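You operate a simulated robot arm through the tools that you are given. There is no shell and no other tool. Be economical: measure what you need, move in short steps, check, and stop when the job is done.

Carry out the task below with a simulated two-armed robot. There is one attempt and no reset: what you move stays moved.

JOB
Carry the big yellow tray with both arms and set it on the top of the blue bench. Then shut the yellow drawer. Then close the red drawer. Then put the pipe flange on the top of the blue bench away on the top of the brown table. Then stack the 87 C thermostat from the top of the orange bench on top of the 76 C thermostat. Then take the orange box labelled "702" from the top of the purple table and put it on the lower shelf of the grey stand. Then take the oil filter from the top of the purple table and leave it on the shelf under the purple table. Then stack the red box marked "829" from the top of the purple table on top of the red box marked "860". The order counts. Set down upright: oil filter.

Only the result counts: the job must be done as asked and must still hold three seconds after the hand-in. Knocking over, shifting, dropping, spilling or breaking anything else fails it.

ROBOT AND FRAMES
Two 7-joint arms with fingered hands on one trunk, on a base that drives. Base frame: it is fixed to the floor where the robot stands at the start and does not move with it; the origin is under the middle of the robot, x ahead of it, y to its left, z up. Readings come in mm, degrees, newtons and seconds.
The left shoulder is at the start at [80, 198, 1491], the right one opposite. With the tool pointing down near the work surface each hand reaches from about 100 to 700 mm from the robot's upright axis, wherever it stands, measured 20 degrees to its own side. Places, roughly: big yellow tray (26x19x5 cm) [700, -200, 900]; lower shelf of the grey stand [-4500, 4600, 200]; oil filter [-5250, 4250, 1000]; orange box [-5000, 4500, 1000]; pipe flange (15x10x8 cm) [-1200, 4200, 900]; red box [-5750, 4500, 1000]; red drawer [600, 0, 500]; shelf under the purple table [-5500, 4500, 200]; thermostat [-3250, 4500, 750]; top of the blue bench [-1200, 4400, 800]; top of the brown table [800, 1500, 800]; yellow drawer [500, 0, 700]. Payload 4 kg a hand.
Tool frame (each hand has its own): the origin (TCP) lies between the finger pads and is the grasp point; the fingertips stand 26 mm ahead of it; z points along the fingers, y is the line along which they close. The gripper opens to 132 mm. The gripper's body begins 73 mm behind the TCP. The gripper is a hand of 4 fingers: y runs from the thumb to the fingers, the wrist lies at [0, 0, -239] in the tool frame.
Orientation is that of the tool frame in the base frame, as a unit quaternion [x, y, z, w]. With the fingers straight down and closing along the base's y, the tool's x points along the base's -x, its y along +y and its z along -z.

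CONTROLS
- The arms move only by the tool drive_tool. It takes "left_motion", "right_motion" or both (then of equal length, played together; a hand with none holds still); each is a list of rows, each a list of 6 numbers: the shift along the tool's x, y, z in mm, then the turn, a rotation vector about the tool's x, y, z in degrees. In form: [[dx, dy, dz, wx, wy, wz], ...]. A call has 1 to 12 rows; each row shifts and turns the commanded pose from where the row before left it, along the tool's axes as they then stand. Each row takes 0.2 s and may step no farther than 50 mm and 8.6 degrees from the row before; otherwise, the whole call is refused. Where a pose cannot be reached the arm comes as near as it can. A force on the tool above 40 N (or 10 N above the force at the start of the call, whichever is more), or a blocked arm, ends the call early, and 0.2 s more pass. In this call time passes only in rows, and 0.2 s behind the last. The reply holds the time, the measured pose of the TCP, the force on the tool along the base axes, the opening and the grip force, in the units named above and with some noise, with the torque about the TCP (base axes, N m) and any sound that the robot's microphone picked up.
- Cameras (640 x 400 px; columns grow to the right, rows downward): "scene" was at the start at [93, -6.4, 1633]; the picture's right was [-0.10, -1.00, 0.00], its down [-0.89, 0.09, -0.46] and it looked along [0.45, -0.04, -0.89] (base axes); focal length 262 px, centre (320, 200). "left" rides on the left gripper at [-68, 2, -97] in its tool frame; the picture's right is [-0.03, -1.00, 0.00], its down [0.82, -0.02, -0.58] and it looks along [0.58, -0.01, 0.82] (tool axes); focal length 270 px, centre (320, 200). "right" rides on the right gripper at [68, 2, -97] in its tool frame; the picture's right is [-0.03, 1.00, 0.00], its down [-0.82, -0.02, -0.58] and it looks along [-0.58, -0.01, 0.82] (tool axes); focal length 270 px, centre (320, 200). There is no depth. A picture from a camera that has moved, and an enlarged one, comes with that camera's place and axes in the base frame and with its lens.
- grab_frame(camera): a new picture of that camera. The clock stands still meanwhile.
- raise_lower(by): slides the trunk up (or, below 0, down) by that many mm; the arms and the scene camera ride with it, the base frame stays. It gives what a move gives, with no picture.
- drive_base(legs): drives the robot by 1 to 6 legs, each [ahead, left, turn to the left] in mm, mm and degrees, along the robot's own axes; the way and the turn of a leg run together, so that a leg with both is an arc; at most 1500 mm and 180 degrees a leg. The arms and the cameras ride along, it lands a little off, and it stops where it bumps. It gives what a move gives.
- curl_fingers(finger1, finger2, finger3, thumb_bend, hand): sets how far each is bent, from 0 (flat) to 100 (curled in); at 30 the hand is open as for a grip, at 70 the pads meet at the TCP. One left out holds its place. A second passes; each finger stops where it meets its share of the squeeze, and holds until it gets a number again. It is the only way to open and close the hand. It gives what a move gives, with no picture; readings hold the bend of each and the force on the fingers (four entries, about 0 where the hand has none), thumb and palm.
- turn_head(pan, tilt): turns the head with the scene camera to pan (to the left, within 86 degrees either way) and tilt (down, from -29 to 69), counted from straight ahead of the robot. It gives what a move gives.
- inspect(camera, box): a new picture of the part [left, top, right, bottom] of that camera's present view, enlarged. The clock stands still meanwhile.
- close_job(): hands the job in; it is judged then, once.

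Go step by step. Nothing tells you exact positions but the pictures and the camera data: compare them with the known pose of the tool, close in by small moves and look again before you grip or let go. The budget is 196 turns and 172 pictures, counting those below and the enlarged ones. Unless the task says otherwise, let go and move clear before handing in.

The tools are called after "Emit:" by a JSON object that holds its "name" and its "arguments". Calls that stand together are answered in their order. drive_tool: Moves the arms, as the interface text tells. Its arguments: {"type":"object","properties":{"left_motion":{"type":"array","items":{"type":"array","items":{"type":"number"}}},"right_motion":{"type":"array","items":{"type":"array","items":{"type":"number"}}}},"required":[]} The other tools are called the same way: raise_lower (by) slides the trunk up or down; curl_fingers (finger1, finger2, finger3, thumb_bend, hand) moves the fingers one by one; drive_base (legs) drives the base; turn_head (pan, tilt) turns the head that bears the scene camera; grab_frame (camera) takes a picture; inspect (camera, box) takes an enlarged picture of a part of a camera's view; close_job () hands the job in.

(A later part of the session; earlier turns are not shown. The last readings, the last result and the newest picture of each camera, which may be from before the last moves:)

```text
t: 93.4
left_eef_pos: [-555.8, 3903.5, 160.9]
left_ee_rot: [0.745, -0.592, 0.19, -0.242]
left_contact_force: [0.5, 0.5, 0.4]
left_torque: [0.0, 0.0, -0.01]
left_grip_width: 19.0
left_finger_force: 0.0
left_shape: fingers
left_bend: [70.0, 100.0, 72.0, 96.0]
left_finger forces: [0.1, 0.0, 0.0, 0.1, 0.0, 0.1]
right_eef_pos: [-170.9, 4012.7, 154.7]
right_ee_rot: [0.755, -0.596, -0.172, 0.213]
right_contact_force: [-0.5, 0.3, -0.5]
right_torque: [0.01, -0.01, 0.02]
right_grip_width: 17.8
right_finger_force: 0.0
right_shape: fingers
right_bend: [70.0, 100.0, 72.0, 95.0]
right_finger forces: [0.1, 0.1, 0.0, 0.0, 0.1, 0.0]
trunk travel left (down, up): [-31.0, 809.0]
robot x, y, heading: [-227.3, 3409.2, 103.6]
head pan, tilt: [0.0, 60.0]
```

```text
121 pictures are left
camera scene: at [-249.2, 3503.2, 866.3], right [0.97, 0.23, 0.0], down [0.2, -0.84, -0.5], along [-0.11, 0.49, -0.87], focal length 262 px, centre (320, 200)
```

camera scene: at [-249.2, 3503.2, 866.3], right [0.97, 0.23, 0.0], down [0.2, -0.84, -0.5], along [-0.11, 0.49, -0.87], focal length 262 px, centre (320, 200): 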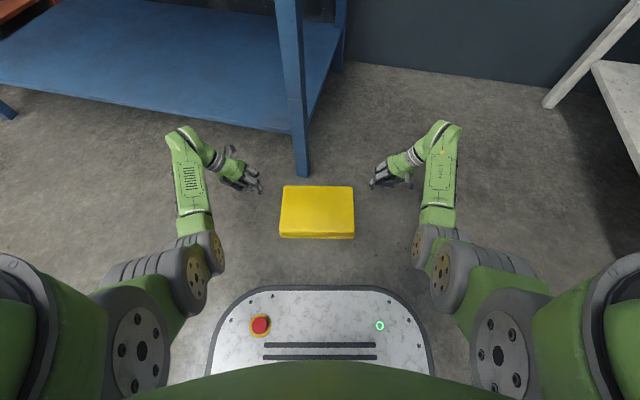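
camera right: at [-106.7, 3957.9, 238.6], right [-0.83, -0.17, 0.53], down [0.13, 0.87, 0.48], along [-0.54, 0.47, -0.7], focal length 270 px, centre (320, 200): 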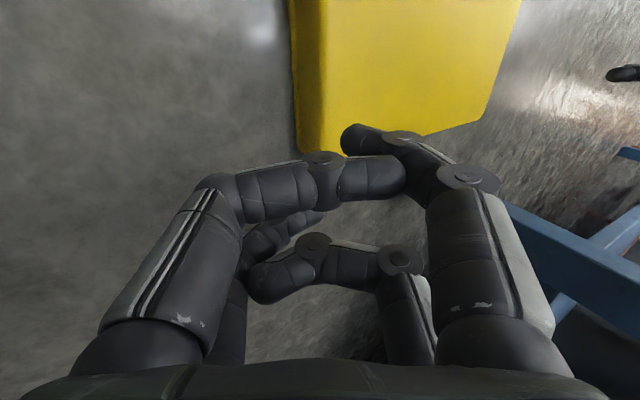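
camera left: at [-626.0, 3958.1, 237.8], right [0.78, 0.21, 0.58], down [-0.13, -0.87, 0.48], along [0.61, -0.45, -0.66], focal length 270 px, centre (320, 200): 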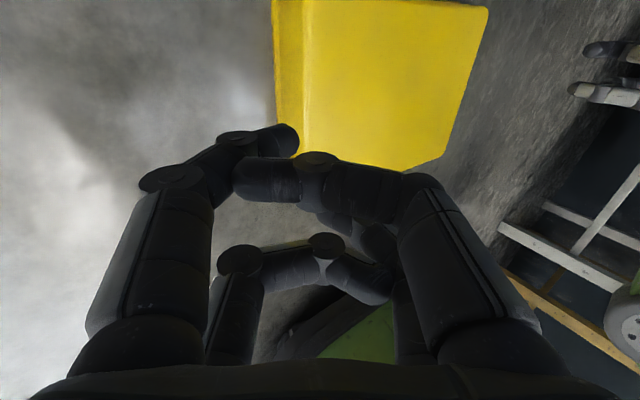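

I now know the finger layout: left far pair is f1+thumb, right far pair is f2+f3. I extend just those and lower the tips beside the end walls.

Emit:
{"name": "curl_fingers", "arguments": {"hand": "left", "finger1": 71, "finger2": 95, "finger3": 95, "thumb_bend": 71}}

Emit:
{"name": "curl_fingers", "arguments": {"hand": "right", "finger1": 95, "finger2": 71, "finger3": 71, "thumb_bend": 95}}

Emit:
{"name": "drive_tool", "arguments": {"left_motion": [[-10, 10, 37, 0, 0, 0], [-10, 10, 37, 0, 0, 0], [-10, 10, 38, 0, 0, 0]], "right_motion": [[-5, -10, 35, 0, 0, 0], [-5, -10, 35, 0, 0, 0], [-5, -10, 36, 0, 0, 0]]}}

Emit:
{"name": "inspect", "arguments": {"camera": "scene", "box": [160, 110, 480, 270]}}

Emit:
{"name": "grab_frame", "arguments": {"camera": "left"}}

Emit:
{"name": "grab_frame", "arguments": {"camera": "right"}}

```text
t: 94.4
left_eef_pos: [-553.9, 3904.2, 161.2]
left_ee_rot: [0.745, -0.591, 0.189, -0.242]
left_contact_force: [0.1, -0.1, 0.2]
left_torque: [0.02, 0.03, -0.01]
left_grip_width: 0.0
left_finger_force: 0.1
left_shape: fingers
left_bend: [70.0, 100.0, 86.0, 71.0]
left_finger forces: [0.0, 0.0, 0.0, 0.0, 0.0, 0.0]
right_eef_pos: [-170.1, 4013.6, 155.4]
right_ee_rot: [0.755, -0.596, -0.171, 0.214]
right_contact_force: [-0.2, 1.3, -0.4]
right_torque: [-0.03, 0.0, 0.02]
right_grip_width: 19.4
right_finger_force: 0.1
right_shape: fingers
right_bend: [70.0, 100.0, 72.0, 96.0]
right_finger forces: [0.0, 0.1, 0.0, 0.0, 0.1, 0.0]
trunk travel left (down, up): [-31.0, 809.0]
robot x, y, heading: [-229.3, 3411.0, 103.2]
head pan, tilt: [0.0, 60.0]
```

```text
t: 95.4
left_eef_pos: [-554.4, 3903.6, 160.5]
left_ee_rot: [0.745, -0.592, 0.19, -0.241]
left_contact_force: [1.1, -0.5, -0.2]
left_torque: [-0.01, -0.01, -0.02]
left_grip_width: 0.0
left_finger_force: 0.0
left_shape: fingers
left_bend: [70.0, 100.0, 86.0, 71.0]
left_finger forces: [0.1, 0.1, 0.0, 0.0, 0.0, 0.0]
right_eef_pos: [-169.6, 4013.4, 154.1]
right_ee_rot: [0.754, -0.596, -0.172, 0.214]
right_contact_force: [0.5, -0.1, 0.0]
right_torque: [0.01, 0.01, 0.06]
right_grip_width: 9.3
right_finger_force: 0.0
right_shape: fingers
right_bend: [89.0, 71.0, 71.0, 99.0]
right_finger forces: [0.0, 0.1, 0.0, 0.0, 0.0, 0.0]
trunk travel left (down, up): [-31.0, 809.0]
robot x, y, heading: [-226.1, 3411.8, 102.8]
head pan, tilt: [0.0, 60.0]
```

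```text
t: 96.2
left_eef_pos: [-554.9, 3903.6, 160.6]
left_ee_rot: [0.744, -0.593, 0.189, -0.242]
left_contact_force: [-0.5, 0.7, -0.7]
left_torque: [-0.02, 0.01, 0.02]
left_grip_width: 0.0
left_finger_force: 0.1
left_shape: fingers
left_bend: [70.0, 100.0, 87.0, 71.0]
left_finger forces: [0.1, 0.0, 0.0, 0.1, 0.0, 0.0]
left hand out of reach, approached as far as the arm can: row 1, 2, 3
right_eef_pos: [-177.3, 3990.7, 143.4]
right_ee_rot: [0.754, -0.597, -0.171, 0.214]
right_contact_force: [-0.6, -0.2, -0.1]
right_torque: [0.01, -0.01, 0.0]
right_grip_width: 8.5
right_finger_force: 0.0
right_shape: fingers
right_bend: [91.0, 71.0, 71.0, 100.0]
right_finger forces: [0.0, 0.1, 0.0, 0.0, 0.0, 0.0]
right hand out of reach, approached as far as the arm can: row 1, 2, 3
trunk travel left (down, up): [-31.0, 809.0]
robot x, y, heading: [-226.6, 3411.0, 103.1]
head pan, tilt: [0.0, 60.0]
```

```text
2.00 times, centred on (320, 190) of scene
camera zoom: at [-249.2, 3503.2, 866.3], right [0.97, 0.23, 0.0], down [0.2, -0.84, -0.5], along [-0.11, 0.49, -0.87], focal length 523 px, centre (320, 220)
```

zoom: 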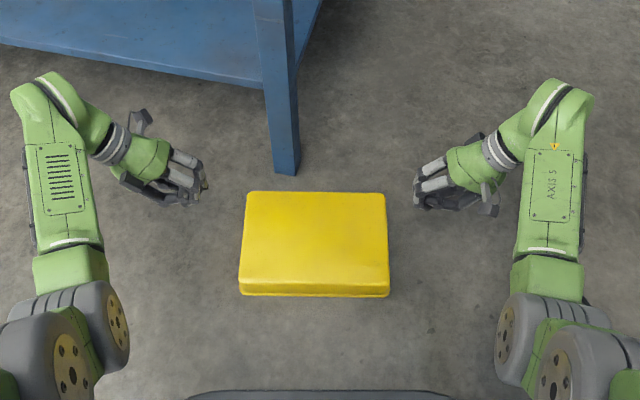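

```text
119 pictures are left
camera left: at [-626.0, 3958.1, 237.9], right [0.78, 0.21, 0.58], down [-0.13, -0.87, 0.48], along [0.61, -0.45, -0.66], focal length 270 px, centre (320, 200)
```

left: 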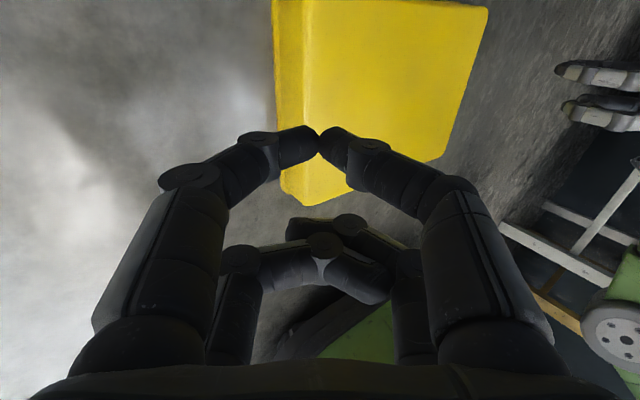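

```text
118 pictures are left
camera right: at [-113.4, 3935.0, 225.9], right [-0.83, -0.17, 0.53], down [0.13, 0.87, 0.48], along [-0.54, 0.47, -0.7], focal length 270 px, centre (320, 200)
```

right: 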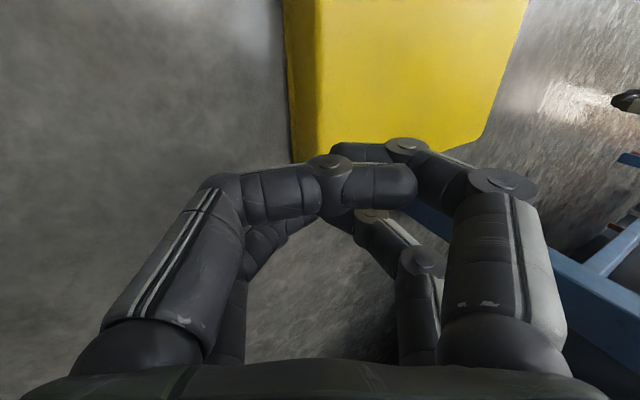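

Leaning the hands is limited by reach. Better: hands upright above the tray ends, using one outer finger's pad on each end wall with the inner fingers curled away. I straighten the hands first.

Emit:
{"name": "drive_tool", "arguments": {"left_motion": [[0, 0, -10, -7.2, 0, 0], [0, 0, 0, -7.2, 0, 0], [0, 0, 0, -7.2, 0, 0], [0, 0, 0, -7.2, 0, 0], [0, 0, 0, -7.2, 0, 0]], "right_motion": [[0, 0, -10, 6.3, 0, 0], [0, 0, 0, 6.3, 0, 0], [0, 0, 0, 6.3, 0, 0], [0, 0, 0, 6.3, 0, 0], [0, 0, 0, 6.3, 0, 0]]}}

Emit:
{"name": "curl_fingers", "arguments": {"hand": "left", "finger1": 58, "finger2": 35, "finger3": 100, "thumb_bend": 100}}

Emit:
{"name": "curl_fingers", "arguments": {"hand": "right", "finger1": 100, "finger2": 100, "finger3": 58, "thumb_bend": 35}}

Emit:
{"name": "grab_frame", "arguments": {"camera": "left"}}

Emit:
{"name": "grab_frame", "arguments": {"camera": "right"}}

```text
t: 97.4
left_eef_pos: [-562.2, 3902.0, 168.5]
left_ee_rot: [0.784, -0.621, -0.004, -0.001]
left_contact_force: [0.2, -0.6, 0.2]
left_torque: [0.01, 0.0, -0.02]
left_grip_width: 0.0
left_finger_force: 0.1
left_shape: fingers
left_bend: [70.0, 100.0, 87.0, 71.0]
left_finger forces: [0.1, 0.0, 0.0, 0.0, 0.1, 0.0]
right_eef_pos: [-171.2, 3992.2, 152.3]
right_ee_rot: [0.784, -0.62, -0.002, 0.001]
right_contact_force: [0.1, -0.3, -0.9]
right_torque: [0.0, 0.03, 0.03]
right_grip_width: 8.3
right_finger_force: 0.1
right_shape: fingers
right_bend: [91.0, 71.0, 71.0, 100.0]
right_finger forces: [0.0, 0.0, 0.0, 0.1, 0.1, 0.0]
trunk travel left (down, up): [-31.0, 809.0]
robot x, y, heading: [-225.5, 3408.2, 103.3]
head pan, tilt: [0.0, 60.0]
```

```text
t: 98.4
left_eef_pos: [-560.8, 3902.2, 168.9]
left_ee_rot: [0.784, -0.621, -0.003, 0.0]
left_contact_force: [-0.1, -0.3, 0.0]
left_torque: [-0.02, -0.03, 0.0]
left_grip_width: 30.3
left_finger_force: 0.0
left_shape: fingers
left_bend: [56.0, 100.0, 81.0, 99.0]
left_finger forces: [0.0, 0.0, 0.0, 0.1, 0.1, 0.0]
right_eef_pos: [-171.6, 3991.0, 152.0]
right_ee_rot: [0.784, -0.62, -0.003, 0.001]
right_contact_force: [0.1, -0.2, 0.3]
right_torque: [0.0, 0.02, 0.0]
right_grip_width: 8.4
right_finger_force: 0.0
right_shape: fingers
right_bend: [91.0, 71.0, 71.0, 100.0]
right_finger forces: [0.0, 0.0, 0.0, 0.0, 0.0, 0.1]
trunk travel left (down, up): [-31.0, 809.0]
robot x, y, heading: [-228.1, 3411.5, 103.3]
head pan, tilt: [0.0, 60.0]
```

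```text
t: 99.4
left_eef_pos: [-561.5, 3902.6, 168.8]
left_ee_rot: [0.783, -0.622, -0.002, 0.0]
left_contact_force: [-1.1, 0.1, 0.3]
left_torque: [-0.03, -0.02, -0.02]
left_grip_width: 30.7
left_finger_force: 0.1
left_shape: fingers
left_bend: [56.0, 100.0, 81.0, 99.0]
left_finger forces: [0.0, 0.1, 0.0, 0.0, 0.0, 0.1]
right_eef_pos: [-169.5, 3991.4, 151.5]
right_ee_rot: [0.784, -0.621, -0.003, 0.0]
right_contact_force: [0.4, 0.2, -0.2]
right_torque: [-0.05, 0.03, -0.01]
right_grip_width: 53.0
right_finger_force: 0.1
right_shape: fingers
right_bend: [100.0, 100.0, 57.0, 35.0]
right_finger forces: [0.1, 0.1, 0.0, 0.1, 0.0, 0.1]
trunk travel left (down, up): [-31.0, 809.0]
robot x, y, heading: [-226.4, 3409.1, 103.3]
head pan, tilt: [0.0, 60.0]
```

```text
117 pictures are left
camera left: at [-577.3, 3969.0, 265.0], right [0.97, 0.25, 0.0], down [0.21, -0.79, 0.57], along [0.14, -0.56, -0.82], focal length 270 px, centre (320, 200)
```

left: 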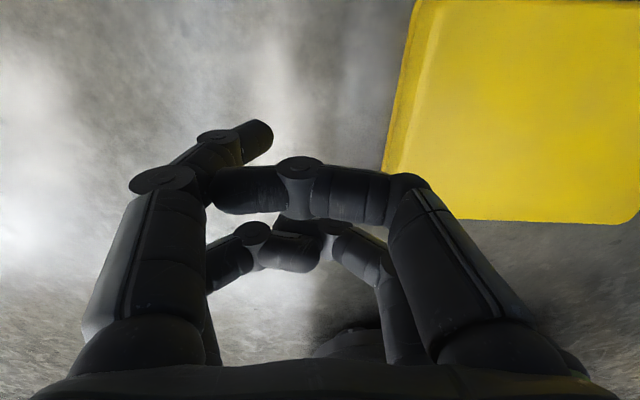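

```text
116 pictures are left
camera right: at [-156.2, 3924.4, 248.2], right [-0.98, -0.2, 0.01], down [-0.16, 0.8, 0.58], along [-0.12, 0.57, -0.81], focal length 270 px, centre (320, 200)
```

right: 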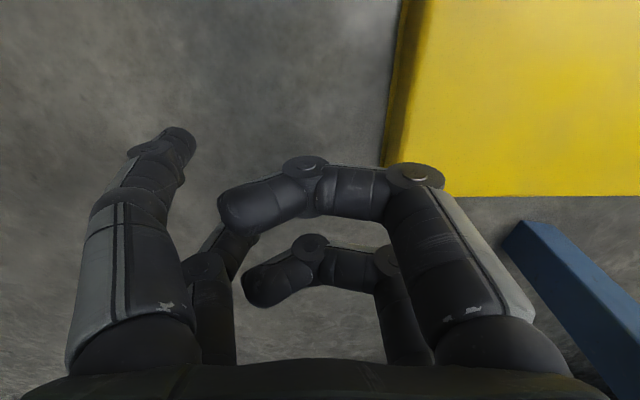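

Emit:
{"name": "curl_fingers", "arguments": {"hand": "left", "finger3": 45, "thumb_bend": 60}}

Emit:
{"name": "curl_fingers", "arguments": {"hand": "left", "finger1": 58, "finger2": 35}}

Emit:
{"name": "curl_fingers", "arguments": {"hand": "left", "finger3": 100, "thumb_bend": 100}}

Emit:
{"name": "grab_frame", "arguments": {"camera": "left"}}

```text
t: 100.4
left_eef_pos: [-561.6, 3902.8, 169.2]
left_ee_rot: [0.784, -0.621, -0.002, 0.0]
left_contact_force: [-0.2, -0.2, -0.3]
left_torque: [0.01, 0.02, 0.0]
left_grip_width: 37.6
left_finger_force: 0.1
left_shape: fingers
left_bend: [57.0, 35.0, 45.0, 60.0]
left_finger forces: [0.1, 0.0, 0.0, 0.1, 0.0, 0.0]
right_eef_pos: [-170.6, 3991.8, 150.0]
right_ee_rot: [0.784, -0.62, -0.003, 0.001]
right_contact_force: [-0.7, -0.4, -0.6]
right_torque: [0.03, -0.02, 0.03]
right_grip_width: 53.4
right_finger_force: 0.0
right_shape: fingers
right_bend: [100.0, 100.0, 57.0, 35.0]
right_finger forces: [0.1, 0.1, 0.0, 0.0, 0.0, 0.0]
trunk travel left (down, up): [-31.0, 809.0]
robot x, y, heading: [-225.5, 3411.3, 103.1]
head pan, tilt: [0.0, 60.0]
```

```text
t: 101.4
left_eef_pos: [-562.0, 3901.9, 169.5]
left_ee_rot: [0.784, -0.621, -0.002, 0.0]
left_contact_force: [-0.3, 0.1, 0.2]
left_torque: [0.01, 0.02, -0.01]
left_grip_width: 37.4
left_finger_force: 0.1
left_shape: fingers
left_bend: [57.0, 35.0, 45.0, 60.0]
left_finger forces: [0.0, 0.1, 0.1, 0.0, 0.0, 0.1]
right_eef_pos: [-171.7, 3991.7, 151.6]
right_ee_rot: [0.784, -0.621, -0.002, 0.002]
right_contact_force: [0.1, 0.6, 0.8]
right_torque: [0.03, -0.01, 0.01]
right_grip_width: 53.2
right_finger_force: 0.0
right_shape: fingers
right_bend: [100.0, 100.0, 57.0, 35.0]
right_finger forces: [0.1, 0.0, 0.0, 0.0, 0.0, 0.0]
trunk travel left (down, up): [-31.0, 809.0]
robot x, y, heading: [-224.8, 3412.9, 103.1]
head pan, tilt: [0.0, 60.0]
```

```text
t: 102.4
left_eef_pos: [-561.0, 3903.0, 168.7]
left_ee_rot: [0.784, -0.621, -0.002, 0.001]
left_contact_force: [0.3, -1.3, 0.3]
left_torque: [0.01, 0.04, 0.01]
left_grip_width: 30.3
left_finger_force: 0.0
left_shape: fingers
left_bend: [56.0, 35.0, 100.0, 99.0]
left_finger forces: [0.0, 0.1, 0.0, 0.0, 0.0, 0.1]
right_eef_pos: [-170.5, 3991.3, 152.4]
right_ee_rot: [0.784, -0.62, -0.002, 0.0]
right_contact_force: [-0.2, -0.3, 0.0]
right_torque: [-0.02, 0.0, 0.02]
right_grip_width: 53.0
right_finger_force: 0.0
right_shape: fingers
right_bend: [100.0, 100.0, 57.0, 35.0]
right_finger forces: [0.1, 0.0, 0.0, 0.0, 0.0, 0.0]
trunk travel left (down, up): [-31.0, 809.0]
robot x, y, heading: [-227.2, 3411.2, 103.0]
head pan, tilt: [0.0, 60.0]
```

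```text
115 pictures are left
camera left: at [-577.3, 3969.0, 265.0], right [0.97, 0.25, 0.0], down [0.21, -0.79, 0.57], along [0.14, -0.56, -0.82], focal length 270 px, centre (320, 200)
```

left: 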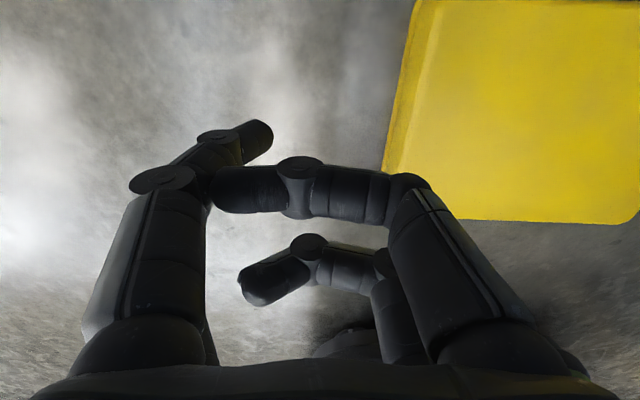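

Finger arrangement is right now. I position both hands over the end walls near the tray's far edge and lower to TCP z≈60.

Emit:
{"name": "drive_tool", "arguments": {"left_motion": [[-12, -38, 0, 0, 0, 0], [-11, -38, 0, 0, 0, 0], [0, 0, 40, 0, 0, 0], [0, 0, 40, 0, 0, 0], [0, 0, 28, 0, 0, 0]], "right_motion": [[-13, 33, 0, 0, 0, 0], [-13, 32, 0, 0, 0, 0], [0, 0, 35, 0, 0, 0], [0, 0, 35, 0, 0, 0], [0, 0, 20, 0, 0, 0]]}}

Emit:
{"name": "grab_frame", "arguments": {"camera": "left"}}

Emit:
{"name": "grab_frame", "arguments": {"camera": "right"}}

```text
t: 103.6
left_eef_pos: [-493.5, 3944.1, 60.0]
left_ee_rot: [0.784, -0.621, -0.002, -0.002]
left_contact_force: [-0.5, -0.6, 0.4]
left_torque: [-0.02, -0.03, 0.0]
left_grip_width: 30.4
left_finger_force: 0.1
left_shape: fingers
left_bend: [56.0, 35.0, 100.0, 99.0]
left_finger forces: [0.1, 0.1, 0.0, 0.0, 0.0, 0.0]
right_eef_pos: [-240.4, 4004.2, 61.2]
right_ee_rot: [0.783, -0.621, -0.003, 0.001]
right_contact_force: [0.8, 0.0, 0.5]
right_torque: [-0.01, -0.02, -0.03]
right_grip_width: 53.3
right_finger_force: 0.1
right_shape: fingers
right_bend: [100.0, 100.0, 57.0, 35.0]
right_finger forces: [0.0, 0.0, 0.0, 0.1, 0.0, 0.0]
trunk travel left (down, up): [-31.0, 809.0]
robot x, y, heading: [-225.8, 3410.9, 103.2]
head pan, tilt: [0.0, 60.0]
```

```text
114 pictures are left
camera left: at [-509.4, 4011.1, 155.5], right [0.97, 0.25, 0.0], down [0.21, -0.79, 0.57], along [0.14, -0.56, -0.82], focal length 270 px, centre (320, 200)
```

left: 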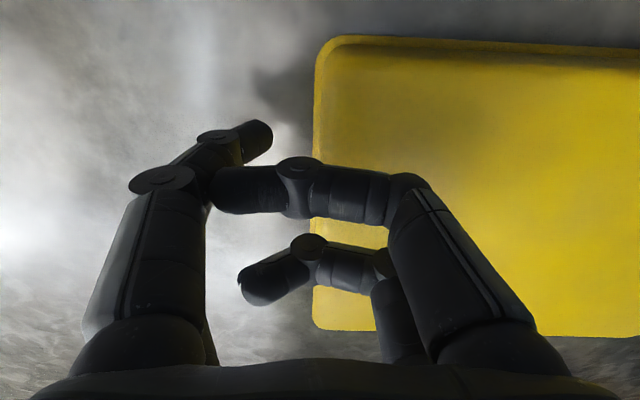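

```text
113 pictures are left
camera right: at [-226.1, 3937.1, 158.0], right [-0.98, -0.2, 0.01], down [-0.16, 0.8, 0.58], along [-0.12, 0.57, -0.81], focal length 270 px, centre (320, 200)
```

right: 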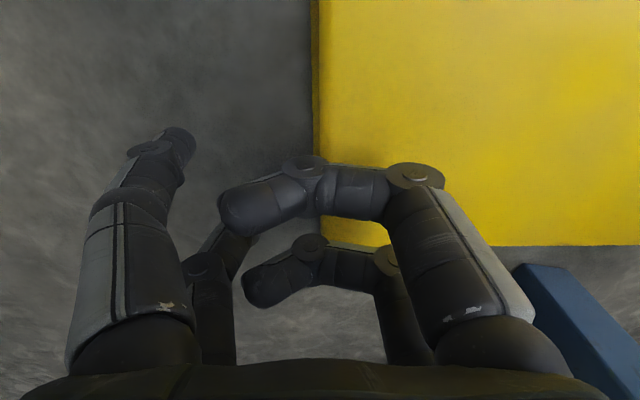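

Both outer fingers flank the walls. I squeeze inward with both arms in small steps.

Emit:
{"name": "drive_tool", "arguments": {"left_motion": [[0, -6, 0, 0, 0, 0], [0, -6, 0, 0, 0, 0], [0, -5, 0, 0, 0, 0], [0, -4, 0, 0, 0, 0]], "right_motion": [[0, 6, 0, 0, 0, 0], [0, 6, 0, 0, 0, 0], [0, 5, 0, 0, 0, 0], [0, 4, 0, 0, 0, 0]]}}

Emit:
{"name": "grab_frame", "arguments": {"camera": "left"}}

```text
t: 104.6
left_eef_pos: [-470.3, 3947.2, 59.4]
left_ee_rot: [0.783, -0.622, -0.003, 0.0]
left_contact_force: [0.3, 1.1, -0.5]
left_torque: [0.0, -0.02, 0.0]
left_grip_width: 30.9
left_finger_force: 0.0
left_shape: fingers
left_bend: [56.0, 35.0, 100.0, 99.0]
left_finger forces: [0.0, 0.0, 0.0, 0.1, 0.0, 0.0]
right_eef_pos: [-260.9, 3996.8, 61.5]
right_ee_rot: [0.784, -0.621, -0.002, 0.001]
right_contact_force: [1.0, 0.0, -0.7]
right_torque: [0.04, -0.03, -0.02]
right_grip_width: 53.0
right_finger_force: 0.2
right_shape: fingers
right_bend: [100.0, 100.0, 57.0, 35.0]
right_finger forces: [0.0, 0.0, 0.3, 0.0, 0.1, 0.0]
trunk travel left (down, up): [-31.0, 809.0]
robot x, y, heading: [-224.8, 3410.9, 103.1]
head pan, tilt: [0.0, 60.0]
```

```text
112 pictures are left
camera left: at [-487.7, 4013.6, 155.6], right [0.97, 0.25, 0.0], down [0.21, -0.79, 0.57], along [0.14, -0.56, -0.82], focal length 270 px, centre (320, 200)
```

left: 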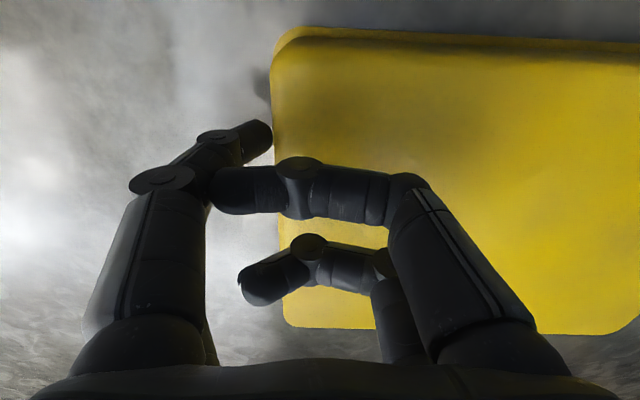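

Emit:
{"name": "drive_tool", "arguments": {"left_motion": [[0, -4, 0, 0, 0, 0], [0, -4, 0, 0, 0, 0], [0, -4, 0, 0, 0, 0]], "right_motion": [[0, 4, 0, 0, 0, 0], [0, 4, 0, 0, 0, 0], [0, 4, 0, 0, 0, 0]]}}

Emit:
{"name": "grab_frame", "arguments": {"camera": "left"}}

Emit:
{"name": "grab_frame", "arguments": {"camera": "right"}}

```text
t: 105.4
left_eef_pos: [-459.0, 3950.3, 61.0]
left_ee_rot: [0.784, -0.621, -0.003, -0.001]
left_contact_force: [-4.9, -1.9, 1.8]
left_torque: [-0.03, 0.17, 0.13]
left_grip_width: 33.3
left_finger_force: 2.6
left_shape: fingers
left_bend: [52.0, 35.0, 100.0, 100.0]
left_finger forces: [5.1, 0.0, 0.1, 0.1, 0.0, 0.1]
right_eef_pos: [-271.9, 3994.9, 62.5]
right_ee_rot: [0.784, -0.621, -0.003, 0.001]
right_contact_force: [4.8, 1.5, 0.7]
right_torque: [0.05, -0.14, -0.07]
right_grip_width: 53.0
right_finger_force: 3.2
right_shape: fingers
right_bend: [100.0, 100.0, 51.0, 35.0]
right_finger forces: [0.1, 0.0, 5.5, 0.0, 0.1, 0.1]
trunk travel left (down, up): [-31.0, 809.0]
robot x, y, heading: [-225.3, 3409.8, 103.5]
head pan, tilt: [0.0, 60.0]
```

```text
111 pictures are left
camera left: at [-476.8, 4016.4, 156.1], right [0.97, 0.25, 0.0], down [0.21, -0.79, 0.57], along [0.14, -0.56, -0.82], focal length 270 px, centre (320, 200)
```

left: 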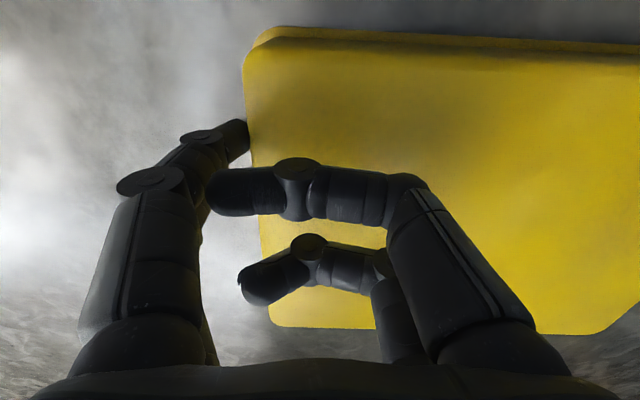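

```text
110 pictures are left
camera right: at [-258.0, 3928.3, 159.5], right [-0.98, -0.2, 0.0], down [-0.16, 0.8, 0.58], along [-0.12, 0.57, -0.81], focal length 270 px, centre (320, 200)
```

right: 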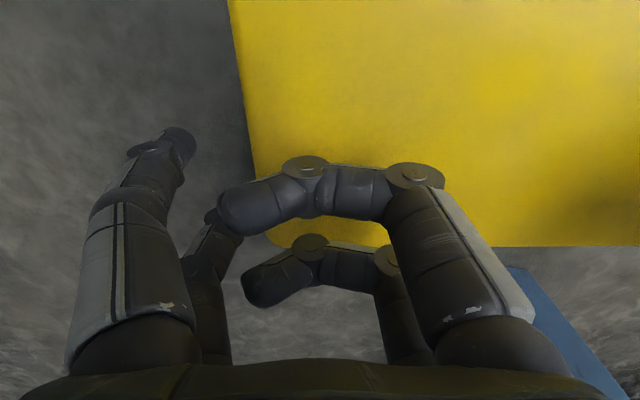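

Contact at 5 N each. I firm the grip by curling those two fingers, then lift a little.

Emit:
{"name": "curl_fingers", "arguments": {"hand": "left", "finger1": 66}}

Emit:
{"name": "curl_fingers", "arguments": {"hand": "right", "finger3": 66}}

Emit:
{"name": "drive_tool", "arguments": {"left_motion": [[0, 0, -10, 0, 0, 0], [0, 0, -15, 0, 0, 0], [0, 0, -15, 0, 0, 0]], "right_motion": [[0, 0, -10, 0, 0, 0], [0, 0, -15, 0, 0, 0], [0, 0, -15, 0, 0, 0]]}}

Emit:
{"name": "inspect", "arguments": {"camera": "scene", "box": [190, 110, 450, 270]}}

Emit:
{"name": "grab_frame", "arguments": {"camera": "left"}}

```text
t: 106.4
left_eef_pos: [-461.3, 3948.9, 58.8]
left_ee_rot: [0.784, -0.621, -0.004, -0.001]
left_contact_force: [-8.2, -1.6, 0.3]
left_torque: [-0.03, 0.25, 0.2]
left_grip_width: 32.9
left_finger_force: 4.3
left_shape: fingers
left_bend: [52.0, 35.0, 100.0, 100.0]
left_finger forces: [8.6, 0.0, 0.1, 0.1, 0.1, 0.1]
right_eef_pos: [-272.7, 3995.1, 63.4]
right_ee_rot: [0.784, -0.621, -0.003, 0.001]
right_contact_force: [5.9, 0.7, 1.3]
right_torque: [0.08, -0.16, -0.11]
right_grip_width: 53.2
right_finger_force: 3.1
right_shape: fingers
right_bend: [100.0, 100.0, 51.0, 35.0]
right_finger forces: [0.1, 0.0, 5.6, 0.0, 0.0, 0.0]
trunk travel left (down, up): [-31.0, 809.0]
robot x, y, heading: [-229.7, 3407.9, 103.2]
head pan, tilt: [0.0, 60.0]
```

```text
t: 107.4
left_eef_pos: [-461.4, 3949.6, 59.8]
left_ee_rot: [0.783, -0.622, -0.003, -0.001]
left_contact_force: [-7.7, -1.8, -0.8]
left_torque: [-0.03, 0.21, 0.11]
left_grip_width: 32.9
left_finger_force: 3.7
left_shape: fingers
left_bend: [53.0, 35.0, 100.0, 100.0]
left_finger forces: [7.9, 0.0, 0.1, 0.0, 0.1, 0.0]
right_eef_pos: [-273.3, 3994.9, 62.4]
right_ee_rot: [0.784, -0.621, -0.003, 0.001]
right_contact_force: [9.3, 1.6, 0.6]
right_torque: [0.04, -0.22, -0.19]
right_grip_width: 53.4
right_finger_force: 5.6
right_shape: fingers
right_bend: [100.0, 100.0, 51.0, 35.0]
right_finger forces: [0.0, 0.1, 9.4, 0.0, 0.0, 0.0]
trunk travel left (down, up): [-31.0, 809.0]
robot x, y, heading: [-230.8, 3408.1, 103.0]
head pan, tilt: [0.0, 60.0]
```

```text
t: 108.2
left_eef_pos: [-460.2, 3950.8, 100.7]
left_ee_rot: [0.784, -0.621, -0.002, 0.001]
left_contact_force: [-7.4, -1.5, -2.4]
left_torque: [-0.02, 0.12, 0.15]
left_grip_width: 32.9
left_finger_force: 3.5
left_shape: fingers
left_bend: [52.0, 35.0, 100.0, 100.0]
left_finger forces: [8.1, 0.0, 0.1, 0.1, 0.0, 0.0]
right_eef_pos: [-272.4, 3994.2, 102.0]
right_ee_rot: [0.784, -0.621, -0.002, 0.001]
right_contact_force: [7.4, 1.6, -0.9]
right_torque: [0.06, -0.17, -0.13]
right_grip_width: 53.2
right_finger_force: 3.9
right_shape: fingers
right_bend: [100.0, 100.0, 51.0, 35.0]
right_finger forces: [0.0, 0.1, 7.8, 0.0, 0.0, 0.0]
trunk travel left (down, up): [-31.0, 809.0]
robot x, y, heading: [-229.5, 3411.2, 103.1]
head pan, tilt: [0.0, 60.0]
```

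```text
2.46 times, centred on (320, 190) of scene
camera zoom: at [-249.3, 3503.4, 866.2], right [0.97, 0.23, 0.0], down [0.2, -0.84, -0.5], along [-0.11, 0.49, -0.87], focal length 644 px, centre (320, 225)
```

zoom: 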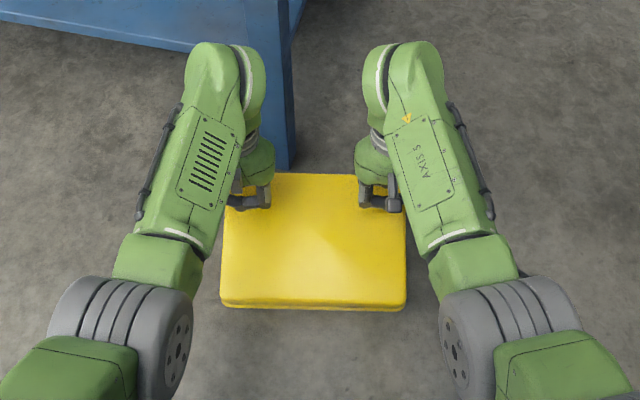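

```text
108 pictures are left
camera left: at [-476.7, 4016.8, 196.3], right [0.97, 0.25, 0.0], down [0.21, -0.79, 0.57], along [0.14, -0.56, -0.82], focal length 270 px, centre (320, 200)
```

left: 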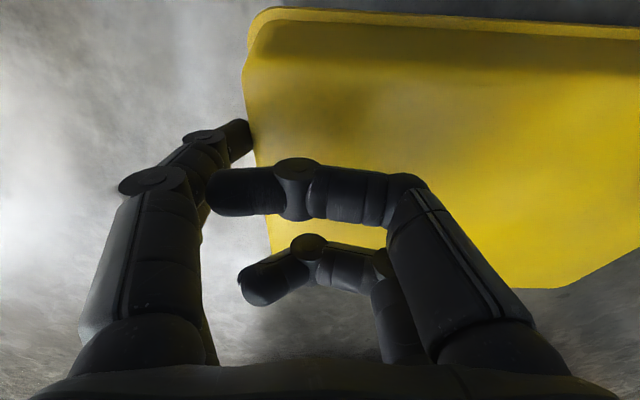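

It works: the far edge rises while the near edge stays on the floor. I keep lifting so the tray hangs upright on its edge.

Emit:
{"name": "drive_tool", "arguments": {"left_motion": [[2, 0, -15, 0, 0, 0], [3, 0, -15, 0, 0, 0], [4, 0, -15, 0, 0, 0], [4, 0, -15, 0, 0, 0], [5, 0, -15, 0, 0, 0], [5, 0, -15, 0, 0, 0]], "right_motion": [[2, 0, -15, 0, 0, 0], [3, 0, -15, 0, 0, 0], [4, 0, -15, 0, 0, 0], [4, 0, -15, 0, 0, 0], [5, 0, -15, 0, 0, 0], [5, 0, -15, 0, 0, 0]]}}

Emit:
{"name": "inspect", "arguments": {"camera": "scene", "box": [190, 110, 450, 270]}}

Emit:
{"name": "grab_frame", "arguments": {"camera": "left"}}

```text
t: 109.6
left_eef_pos: [-454.6, 3925.9, 187.5]
left_ee_rot: [0.784, -0.621, -0.002, 0.0]
left_contact_force: [-8.5, -2.3, -0.5]
left_torque: [-0.05, 0.13, 0.16]
left_grip_width: 33.9
left_finger_force: 4.8
left_shape: fingers
left_bend: [52.0, 35.0, 100.0, 100.0]
left_finger forces: [8.4, 0.0, 0.0, 0.0, 0.6, 0.0]
right_eef_pos: [-267.2, 3973.0, 191.5]
right_ee_rot: [0.784, -0.62, -0.003, 0.001]
right_contact_force: [8.6, 2.4, -2.1]
right_torque: [0.01, -0.2, -0.17]
right_grip_width: 53.3
right_finger_force: 4.3
right_shape: fingers
right_bend: [100.0, 100.0, 51.0, 35.0]
right_finger forces: [0.1, 0.1, 8.4, 0.1, 0.0, 0.1]
trunk travel left (down, up): [-31.0, 809.0]
robot x, y, heading: [-222.8, 3407.8, 103.0]
head pan, tilt: [0.0, 60.0]
```

```text
2.46 times, centred on (320, 190) of scene
camera zoom: at [-249.3, 3503.5, 866.2], right [0.97, 0.23, 0.0], down [0.2, -0.84, -0.5], along [-0.11, 0.49, -0.87], focal length 644 px, centre (320, 225)
```

zoom: 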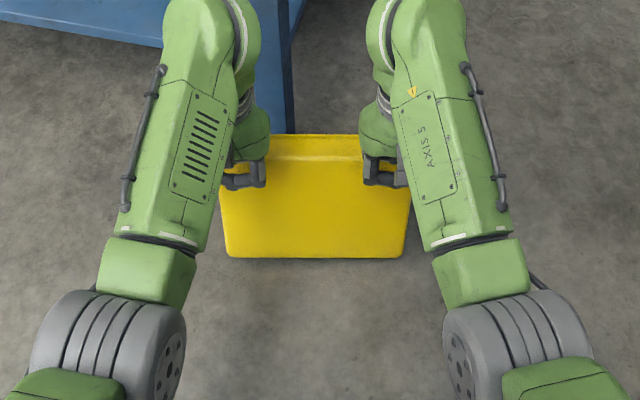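

```text
106 pictures are left
camera left: at [-470.6, 3993.9, 284.7], right [0.97, 0.25, 0.0], down [0.21, -0.79, 0.57], along [0.14, -0.56, -0.82], focal length 270 px, centre (320, 200)
```

left: 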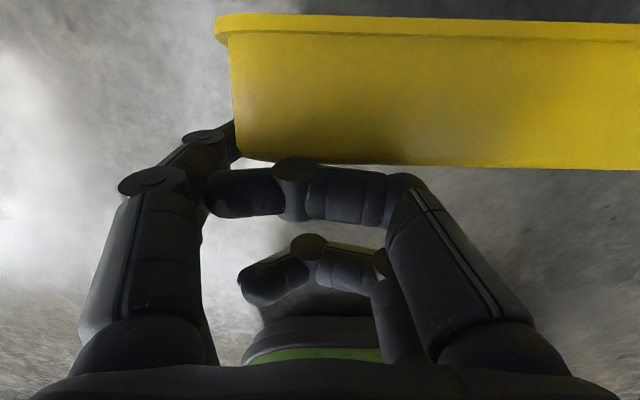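

The tray stands almost vertical with its bottom facing me. I carry the top edge over toward me and down in an arc, checking midway.

Emit:
{"name": "drive_tool", "arguments": {"left_motion": [[20, 0, -5, 0, 0, 0], [19, 0, -2, 0, 0, 0], [18, 0, 1, 0, 0, 0], [17, 0, 3, 0, 0, 0], [16, 0, 5, 0, 0, 0]], "right_motion": [[20, 0, -5, 0, 0, 0], [19, 0, -2, 0, 0, 0], [18, 0, 1, 0, 0, 0], [17, 0, 3, 0, 0, 0], [16, 0, 5, 0, 0, 0]]}}

Emit:
{"name": "inspect", "arguments": {"camera": "scene", "box": [190, 110, 450, 270]}}

Emit:
{"name": "grab_frame", "arguments": {"camera": "left"}}

```text
t: 110.8
left_eef_pos: [-435.0, 3840.2, 188.0]
left_ee_rot: [0.784, -0.621, -0.003, -0.002]
left_contact_force: [-7.8, -2.3, 0.3]
left_torque: [-0.02, 0.14, 0.13]
left_grip_width: 33.5
left_finger_force: 4.1
left_shape: fingers
left_bend: [52.0, 35.0, 100.0, 100.0]
left_finger forces: [7.7, 0.0, 0.1, 0.0, 1.2, 0.0]
right_eef_pos: [-245.4, 3883.7, 189.1]
right_ee_rot: [0.784, -0.62, -0.003, 0.001]
right_contact_force: [7.3, 1.8, -1.5]
right_torque: [0.03, -0.12, -0.18]
right_grip_width: 53.3
right_finger_force: 3.7
right_shape: fingers
right_bend: [100.0, 100.0, 51.0, 35.0]
right_finger forces: [0.1, 0.0, 7.8, 0.0, 0.0, 0.0]
trunk travel left (down, up): [-31.0, 809.0]
robot x, y, heading: [-227.6, 3410.3, 103.4]
head pan, tilt: [0.0, 60.0]
```

```text
2.46 times, centred on (320, 190) of scene
camera zoom: at [-249.3, 3503.4, 866.3], right [0.97, 0.23, 0.0], down [0.2, -0.84, -0.5], along [-0.11, 0.49, -0.87], focal length 644 px, centre (320, 225)
```

zoom: 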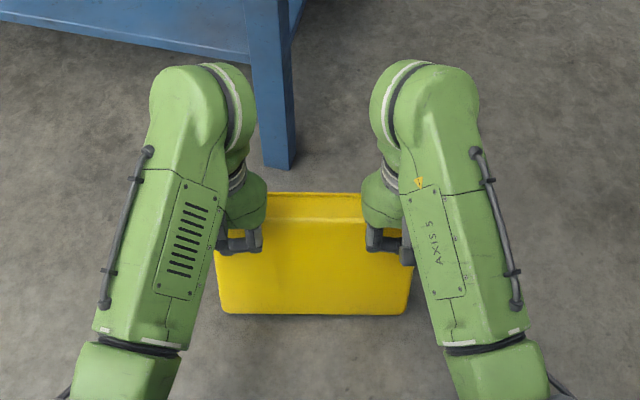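

```text
104 pictures are left
camera left: at [-450.6, 3906.7, 284.0], right [0.97, 0.25, 0.0], down [0.21, -0.79, 0.57], along [0.14, -0.56, -0.82], focal length 270 px, centre (320, 200)
```

left: 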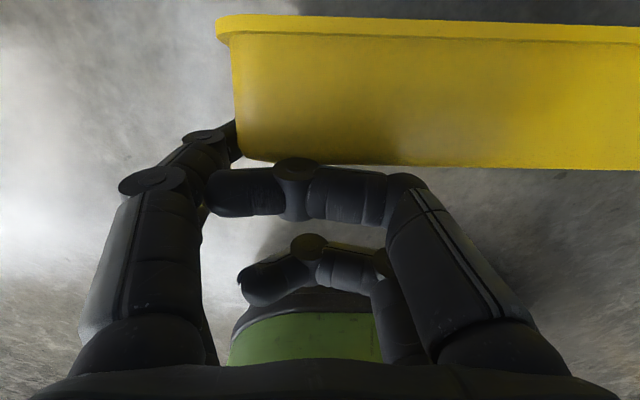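

The tray slid rather than rotated (leaning ~75°). I press it down slightly and move again so the floor holds its lower edge.

Emit:
{"name": "drive_tool", "arguments": {"left_motion": [[0, 0, 5, 0, 0, 0], [8, 0, 3, 0, 0, 0], [10, 0, 1, 0, 0, 0], [10, 0, 1, 0, 0, 0], [10, 0, 1, 0, 0, 0], [10, 0, 1, 0, 0, 0]], "right_motion": [[0, 0, 5, 0, 0, 0], [8, 0, 3, 0, 0, 0], [10, 0, 1, 0, 0, 0], [10, 0, 1, 0, 0, 0], [10, 0, 1, 0, 0, 0], [10, 0, 1, 0, 0, 0]]}}

Emit:
{"name": "inspect", "arguments": {"camera": "scene", "box": [190, 110, 450, 270]}}

Emit:
{"name": "grab_frame", "arguments": {"camera": "left"}}

```text
t: 112.2
left_eef_pos: [-424.7, 3792.2, 177.3]
left_ee_rot: [0.783, -0.622, -0.003, -0.002]
left_contact_force: [-8.2, 0.1, 7.6]
left_torque: [0.15, 0.33, 0.08]
left_grip_width: 36.4
left_finger_force: 8.6
left_shape: fingers
left_bend: [51.0, 35.0, 100.0, 100.0]
left_finger forces: [8.9, 0.0, 0.0, 0.0, 7.6, 0.1]
right_eef_pos: [-235.2, 3837.9, 178.3]
right_ee_rot: [0.784, -0.62, -0.004, 0.001]
right_contact_force: [7.3, 2.7, 7.1]
right_torque: [0.25, -0.23, -0.11]
right_grip_width: 53.2
right_finger_force: 6.2
right_shape: fingers
right_bend: [100.0, 100.0, 54.0, 35.0]
right_finger forces: [0.1, 5.4, 7.4, 0.1, 0.0, 0.1]
trunk travel left (down, up): [-31.0, 809.0]
robot x, y, heading: [-227.9, 3411.6, 103.0]
head pan, tilt: [0.0, 60.0]
```

```text
2.46 times, centred on (320, 190) of scene
camera zoom: at [-248.9, 3502.2, 866.4], right [0.97, 0.23, 0.0], down [0.2, -0.84, -0.5], along [-0.11, 0.49, -0.87], focal length 644 px, centre (320, 225)
```

zoom: 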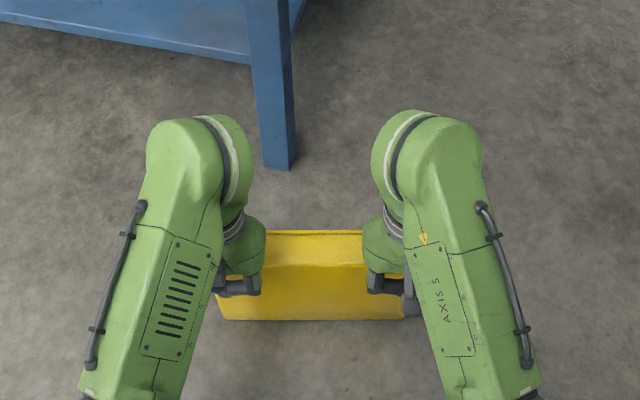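

```text
102 pictures are left
camera left: at [-439.6, 3859.6, 273.0], right [0.97, 0.25, 0.0], down [0.21, -0.79, 0.57], along [0.14, -0.55, -0.82], focal length 270 px, centre (320, 200)
```

left: 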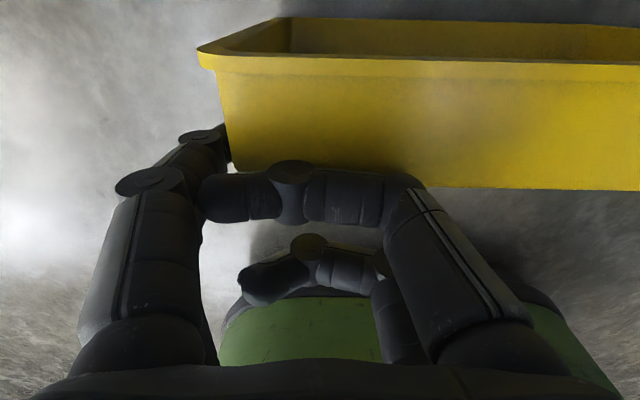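

It rotated past vertical; the inside is visible. I continue the arc down toward me.

Emit:
{"name": "drive_tool", "arguments": {"left_motion": [[13, 0, 2, 0, 0, 0], [13, 0, 4, 0, 0, 0], [13, 0, 6, 0, 0, 0], [13, 0, 9, 0, 0, 0], [12, 0, 11, 0, 0, 0]], "right_motion": [[13, 0, 2, 0, 0, 0], [13, 0, 4, 0, 0, 0], [13, 0, 6, 0, 0, 0], [13, 0, 9, 0, 0, 0], [12, 0, 11, 0, 0, 0]]}}

Emit:
{"name": "inspect", "arguments": {"camera": "scene", "box": [190, 140, 450, 300]}}

Emit:
{"name": "grab_frame", "arguments": {"camera": "left"}}

```text
t: 113.0
left_eef_pos: [-414.0, 3755.9, 167.8]
left_ee_rot: [0.783, -0.621, -0.007, -0.008]
left_contact_force: [-3.5, -10.2, 28.4]
left_torque: [0.62, 0.84, 0.21]
left_grip_width: 42.4
left_finger_force: 19.1
left_shape: fingers
left_bend: [51.0, 35.0, 100.0, 100.0]
left_finger forces: [9.6, 0.1, 0.0, 0.1, 28.6, 0.0]
right_eef_pos: [-227.7, 3799.9, 169.3]
right_ee_rot: [0.784, -0.621, -0.011, -0.002]
right_contact_force: [5.2, 0.2, 20.7]
right_torque: [0.52, -0.36, -0.12]
right_grip_width: 53.2
right_finger_force: 13.0
right_shape: fingers
right_bend: [100.0, 100.0, 53.0, 35.0]
right_finger forces: [0.0, 18.7, 8.4, 0.1, 0.0, 0.1]
trunk travel left (down, up): [-31.0, 809.0]
robot x, y, heading: [-225.8, 3408.5, 103.1]
head pan, tilt: [0.0, 60.0]
stopped in row 4 (left hand): the force on the tool passed its limit at 46 N (the readings are from after the stop); the commanded pose is now the measured one
```

```text
2.46 times, centred on (320, 220) of scene
camera zoom: at [-248.3, 3500.0, 866.9], right [0.97, 0.23, 0.0], down [0.2, -0.84, -0.5], along [-0.12, 0.49, -0.86], focal length 644 px, centre (320, 151)
```

zoom: 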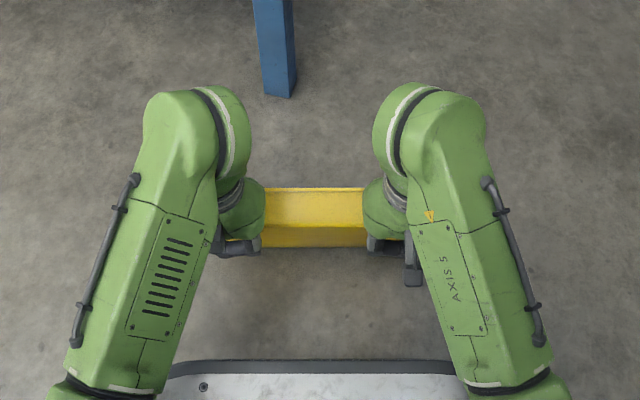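

```text
100 pictures are left
camera left: at [-430.2, 3821.2, 266.0], right [0.97, 0.25, 0.0], down [0.21, -0.8, 0.56], along [0.14, -0.54, -0.83], focal length 270 px, centre (320, 200)
```

left: 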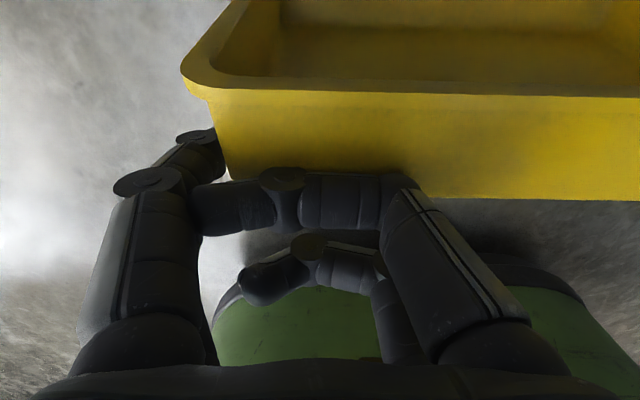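

The thumbs now block further rotation, with the tray leaning past vertical toward me. I release the side fingers so it can drop the rest onto its bottom.

Emit:
{"name": "curl_fingers", "arguments": {"hand": "left", "finger1": 40}}

Emit:
{"name": "curl_fingers", "arguments": {"hand": "right", "finger3": 40}}

Emit:
{"name": "inspect", "arguments": {"camera": "scene", "box": [190, 140, 450, 300]}}

Emit:
{"name": "grab_frame", "arguments": {"camera": "left"}}

```text
t: 114.0
left_eef_pos: [-412.5, 3754.0, 167.0]
left_ee_rot: [0.783, -0.622, -0.004, -0.007]
left_contact_force: [11.6, -5.6, 32.4]
left_torque: [0.69, 0.67, -0.08]
left_grip_width: 47.9
left_finger_force: 17.1
left_shape: fingers
left_bend: [40.0, 35.0, 100.0, 100.0]
left_finger forces: [0.0, 0.0, 0.0, 0.0, 33.9, 0.0]
right_eef_pos: [-226.5, 3798.7, 165.7]
right_ee_rot: [0.784, -0.621, -0.008, 0.0]
right_contact_force: [3.2, -3.6, 24.3]
right_torque: [0.59, -0.27, -0.07]
right_grip_width: 53.0
right_finger_force: 14.0
right_shape: fingers
right_bend: [100.0, 100.0, 54.0, 35.0]
right_finger forces: [0.0, 21.2, 6.4, 0.0, 0.0, 0.0]
trunk travel left (down, up): [-31.0, 809.0]
robot x, y, heading: [-225.5, 3407.2, 103.2]
head pan, tilt: [0.0, 60.0]
```

```text
t: 115.0
left_eef_pos: [-413.4, 3753.5, 167.0]
left_ee_rot: [0.783, -0.622, -0.005, -0.006]
left_contact_force: [9.9, -6.4, 38.4]
left_torque: [0.85, 0.49, -0.09]
left_grip_width: 47.9
left_finger_force: 19.4
left_shape: fingers
left_bend: [40.0, 35.0, 100.0, 100.0]
left_finger forces: [0.0, 0.0, 0.0, 0.0, 38.9, 0.1]
right_eef_pos: [-227.1, 3797.4, 168.2]
right_ee_rot: [0.784, -0.621, -0.008, -0.001]
right_contact_force: [0.1, -4.2, 18.8]
right_torque: [0.48, 0.0, 0.0]
right_grip_width: 53.1
right_finger_force: 10.0
right_shape: fingers
right_bend: [100.0, 100.0, 40.0, 35.0]
right_finger forces: [0.0, 18.8, 0.0, 0.0, 0.0, 0.0]
trunk travel left (down, up): [-31.0, 809.0]
robot x, y, heading: [-226.0, 3410.3, 103.4]
head pan, tilt: [0.0, 60.0]
```

```text
2.46 times, centred on (320, 220) of scene
camera zoom: at [-248.0, 3499.5, 866.9], right [0.97, 0.23, 0.0], down [0.2, -0.84, -0.5], along [-0.12, 0.49, -0.86], focal length 644 px, centre (320, 151)
```

zoom: 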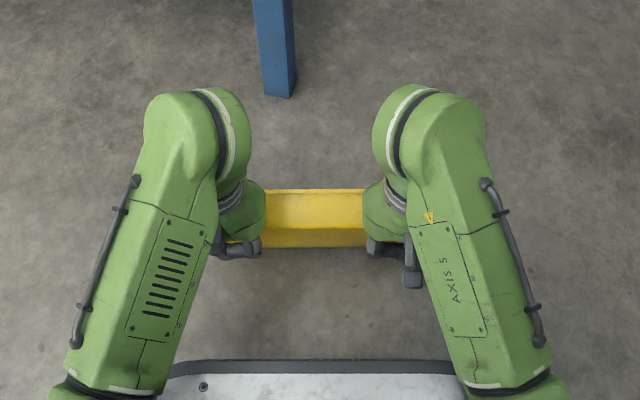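

```text
98 pictures are left
camera left: at [-429.7, 3820.2, 263.9], right [0.97, 0.25, 0.0], down [0.21, -0.8, 0.56], along [0.14, -0.55, -0.83], focal length 270 px, centre (320, 200)
```

left: 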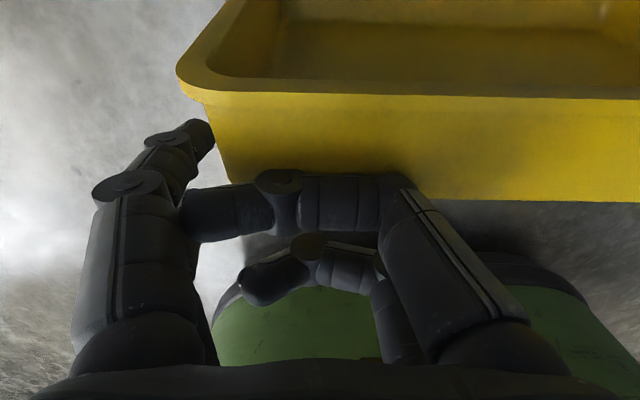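

Emit:
{"name": "drive_tool", "arguments": {"left_motion": [[0, 0, -4, 0, 0, 0]], "right_motion": [[0, 0, -4, 0, 0, 0]]}}

Emit:
{"name": "drive_base", "arguments": {"legs": [[-60, 0, 0]]}}

Emit:
{"name": "inspect", "arguments": {"camera": "scene", "box": [190, 140, 450, 300]}}

Emit:
{"name": "grab_frame", "arguments": {"camera": "left"}}

```text
t: 115.5
left_eef_pos: [-413.8, 3752.8, 167.9]
left_ee_rot: [0.783, -0.622, -0.004, -0.003]
left_contact_force: [2.5, 0.0, 18.9]
left_torque: [0.33, 0.33, -0.06]
left_grip_width: 46.5
left_finger_force: 9.4
left_shape: fingers
left_bend: [40.0, 35.0, 100.0, 100.0]
left_finger forces: [0.0, 0.0, 0.0, 0.1, 18.8, 0.0]
right_eef_pos: [-225.9, 3797.9, 169.8]
right_ee_rot: [0.784, -0.621, -0.006, 0.001]
right_contact_force: [2.4, -6.7, 13.3]
right_torque: [0.41, -0.01, -0.13]
right_grip_width: 53.1
right_finger_force: 7.6
right_shape: fingers
right_bend: [100.0, 100.0, 40.0, 35.0]
right_finger forces: [0.1, 14.8, 0.0, 0.0, 0.0, 0.0]
trunk travel left (down, up): [-31.0, 809.0]
robot x, y, heading: [-226.6, 3405.1, 103.1]
head pan, tilt: [0.0, 60.0]
```

```text
t: 116.4
left_eef_pos: [-399.3, 3695.1, 168.3]
left_ee_rot: [0.783, -0.622, -0.003, -0.003]
left_contact_force: [-0.4, 0.0, -0.3]
left_torque: [0.02, -0.03, 0.0]
left_grip_width: 38.9
left_finger_force: 0.1
left_shape: fingers
left_bend: [40.0, 35.0, 100.0, 100.0]
left_finger forces: [0.0, 0.0, 0.1, 0.0, 0.0, 0.0]
right_eef_pos: [-212.1, 3739.4, 167.9]
right_ee_rot: [0.784, -0.621, -0.004, 0.001]
right_contact_force: [0.0, -0.2, -0.1]
right_torque: [-0.01, 0.01, 0.01]
right_grip_width: 53.3
right_finger_force: 0.0
right_shape: fingers
right_bend: [100.0, 100.0, 40.0, 35.0]
right_finger forces: [0.0, 0.0, 0.1, 0.0, 0.0, 0.0]
trunk travel left (down, up): [-31.0, 809.0]
robot x, y, heading: [-210.2, 3350.9, 103.0]
head pan, tilt: [0.0, 60.0]
```

```text
2.46 times, centred on (320, 220) of scene
camera zoom: at [-235.3, 3444.4, 866.3], right [0.97, 0.23, 0.0], down [0.2, -0.84, -0.5], along [-0.11, 0.49, -0.87], focal length 644 px, centre (320, 151)
```

zoom: 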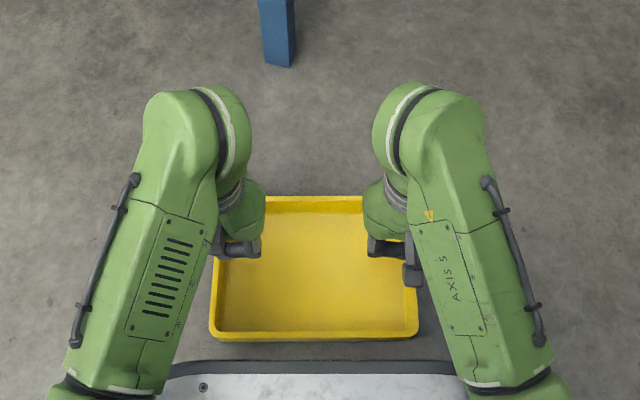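

```text
96 pictures are left
camera left: at [-415.3, 3762.0, 264.5], right [0.97, 0.25, 0.0], down [0.2, -0.8, 0.57], along [0.14, -0.55, -0.82], focal length 270 px, centre (320, 200)
```

left: 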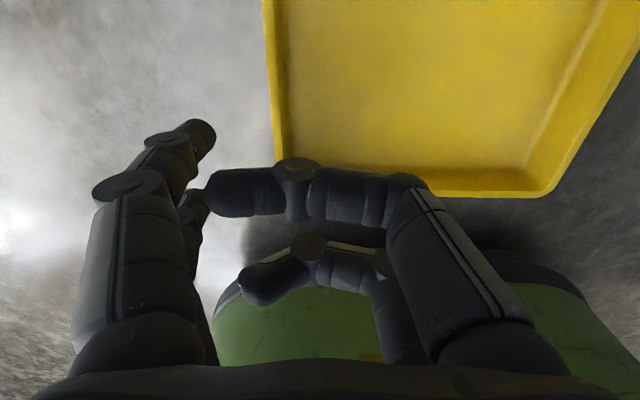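

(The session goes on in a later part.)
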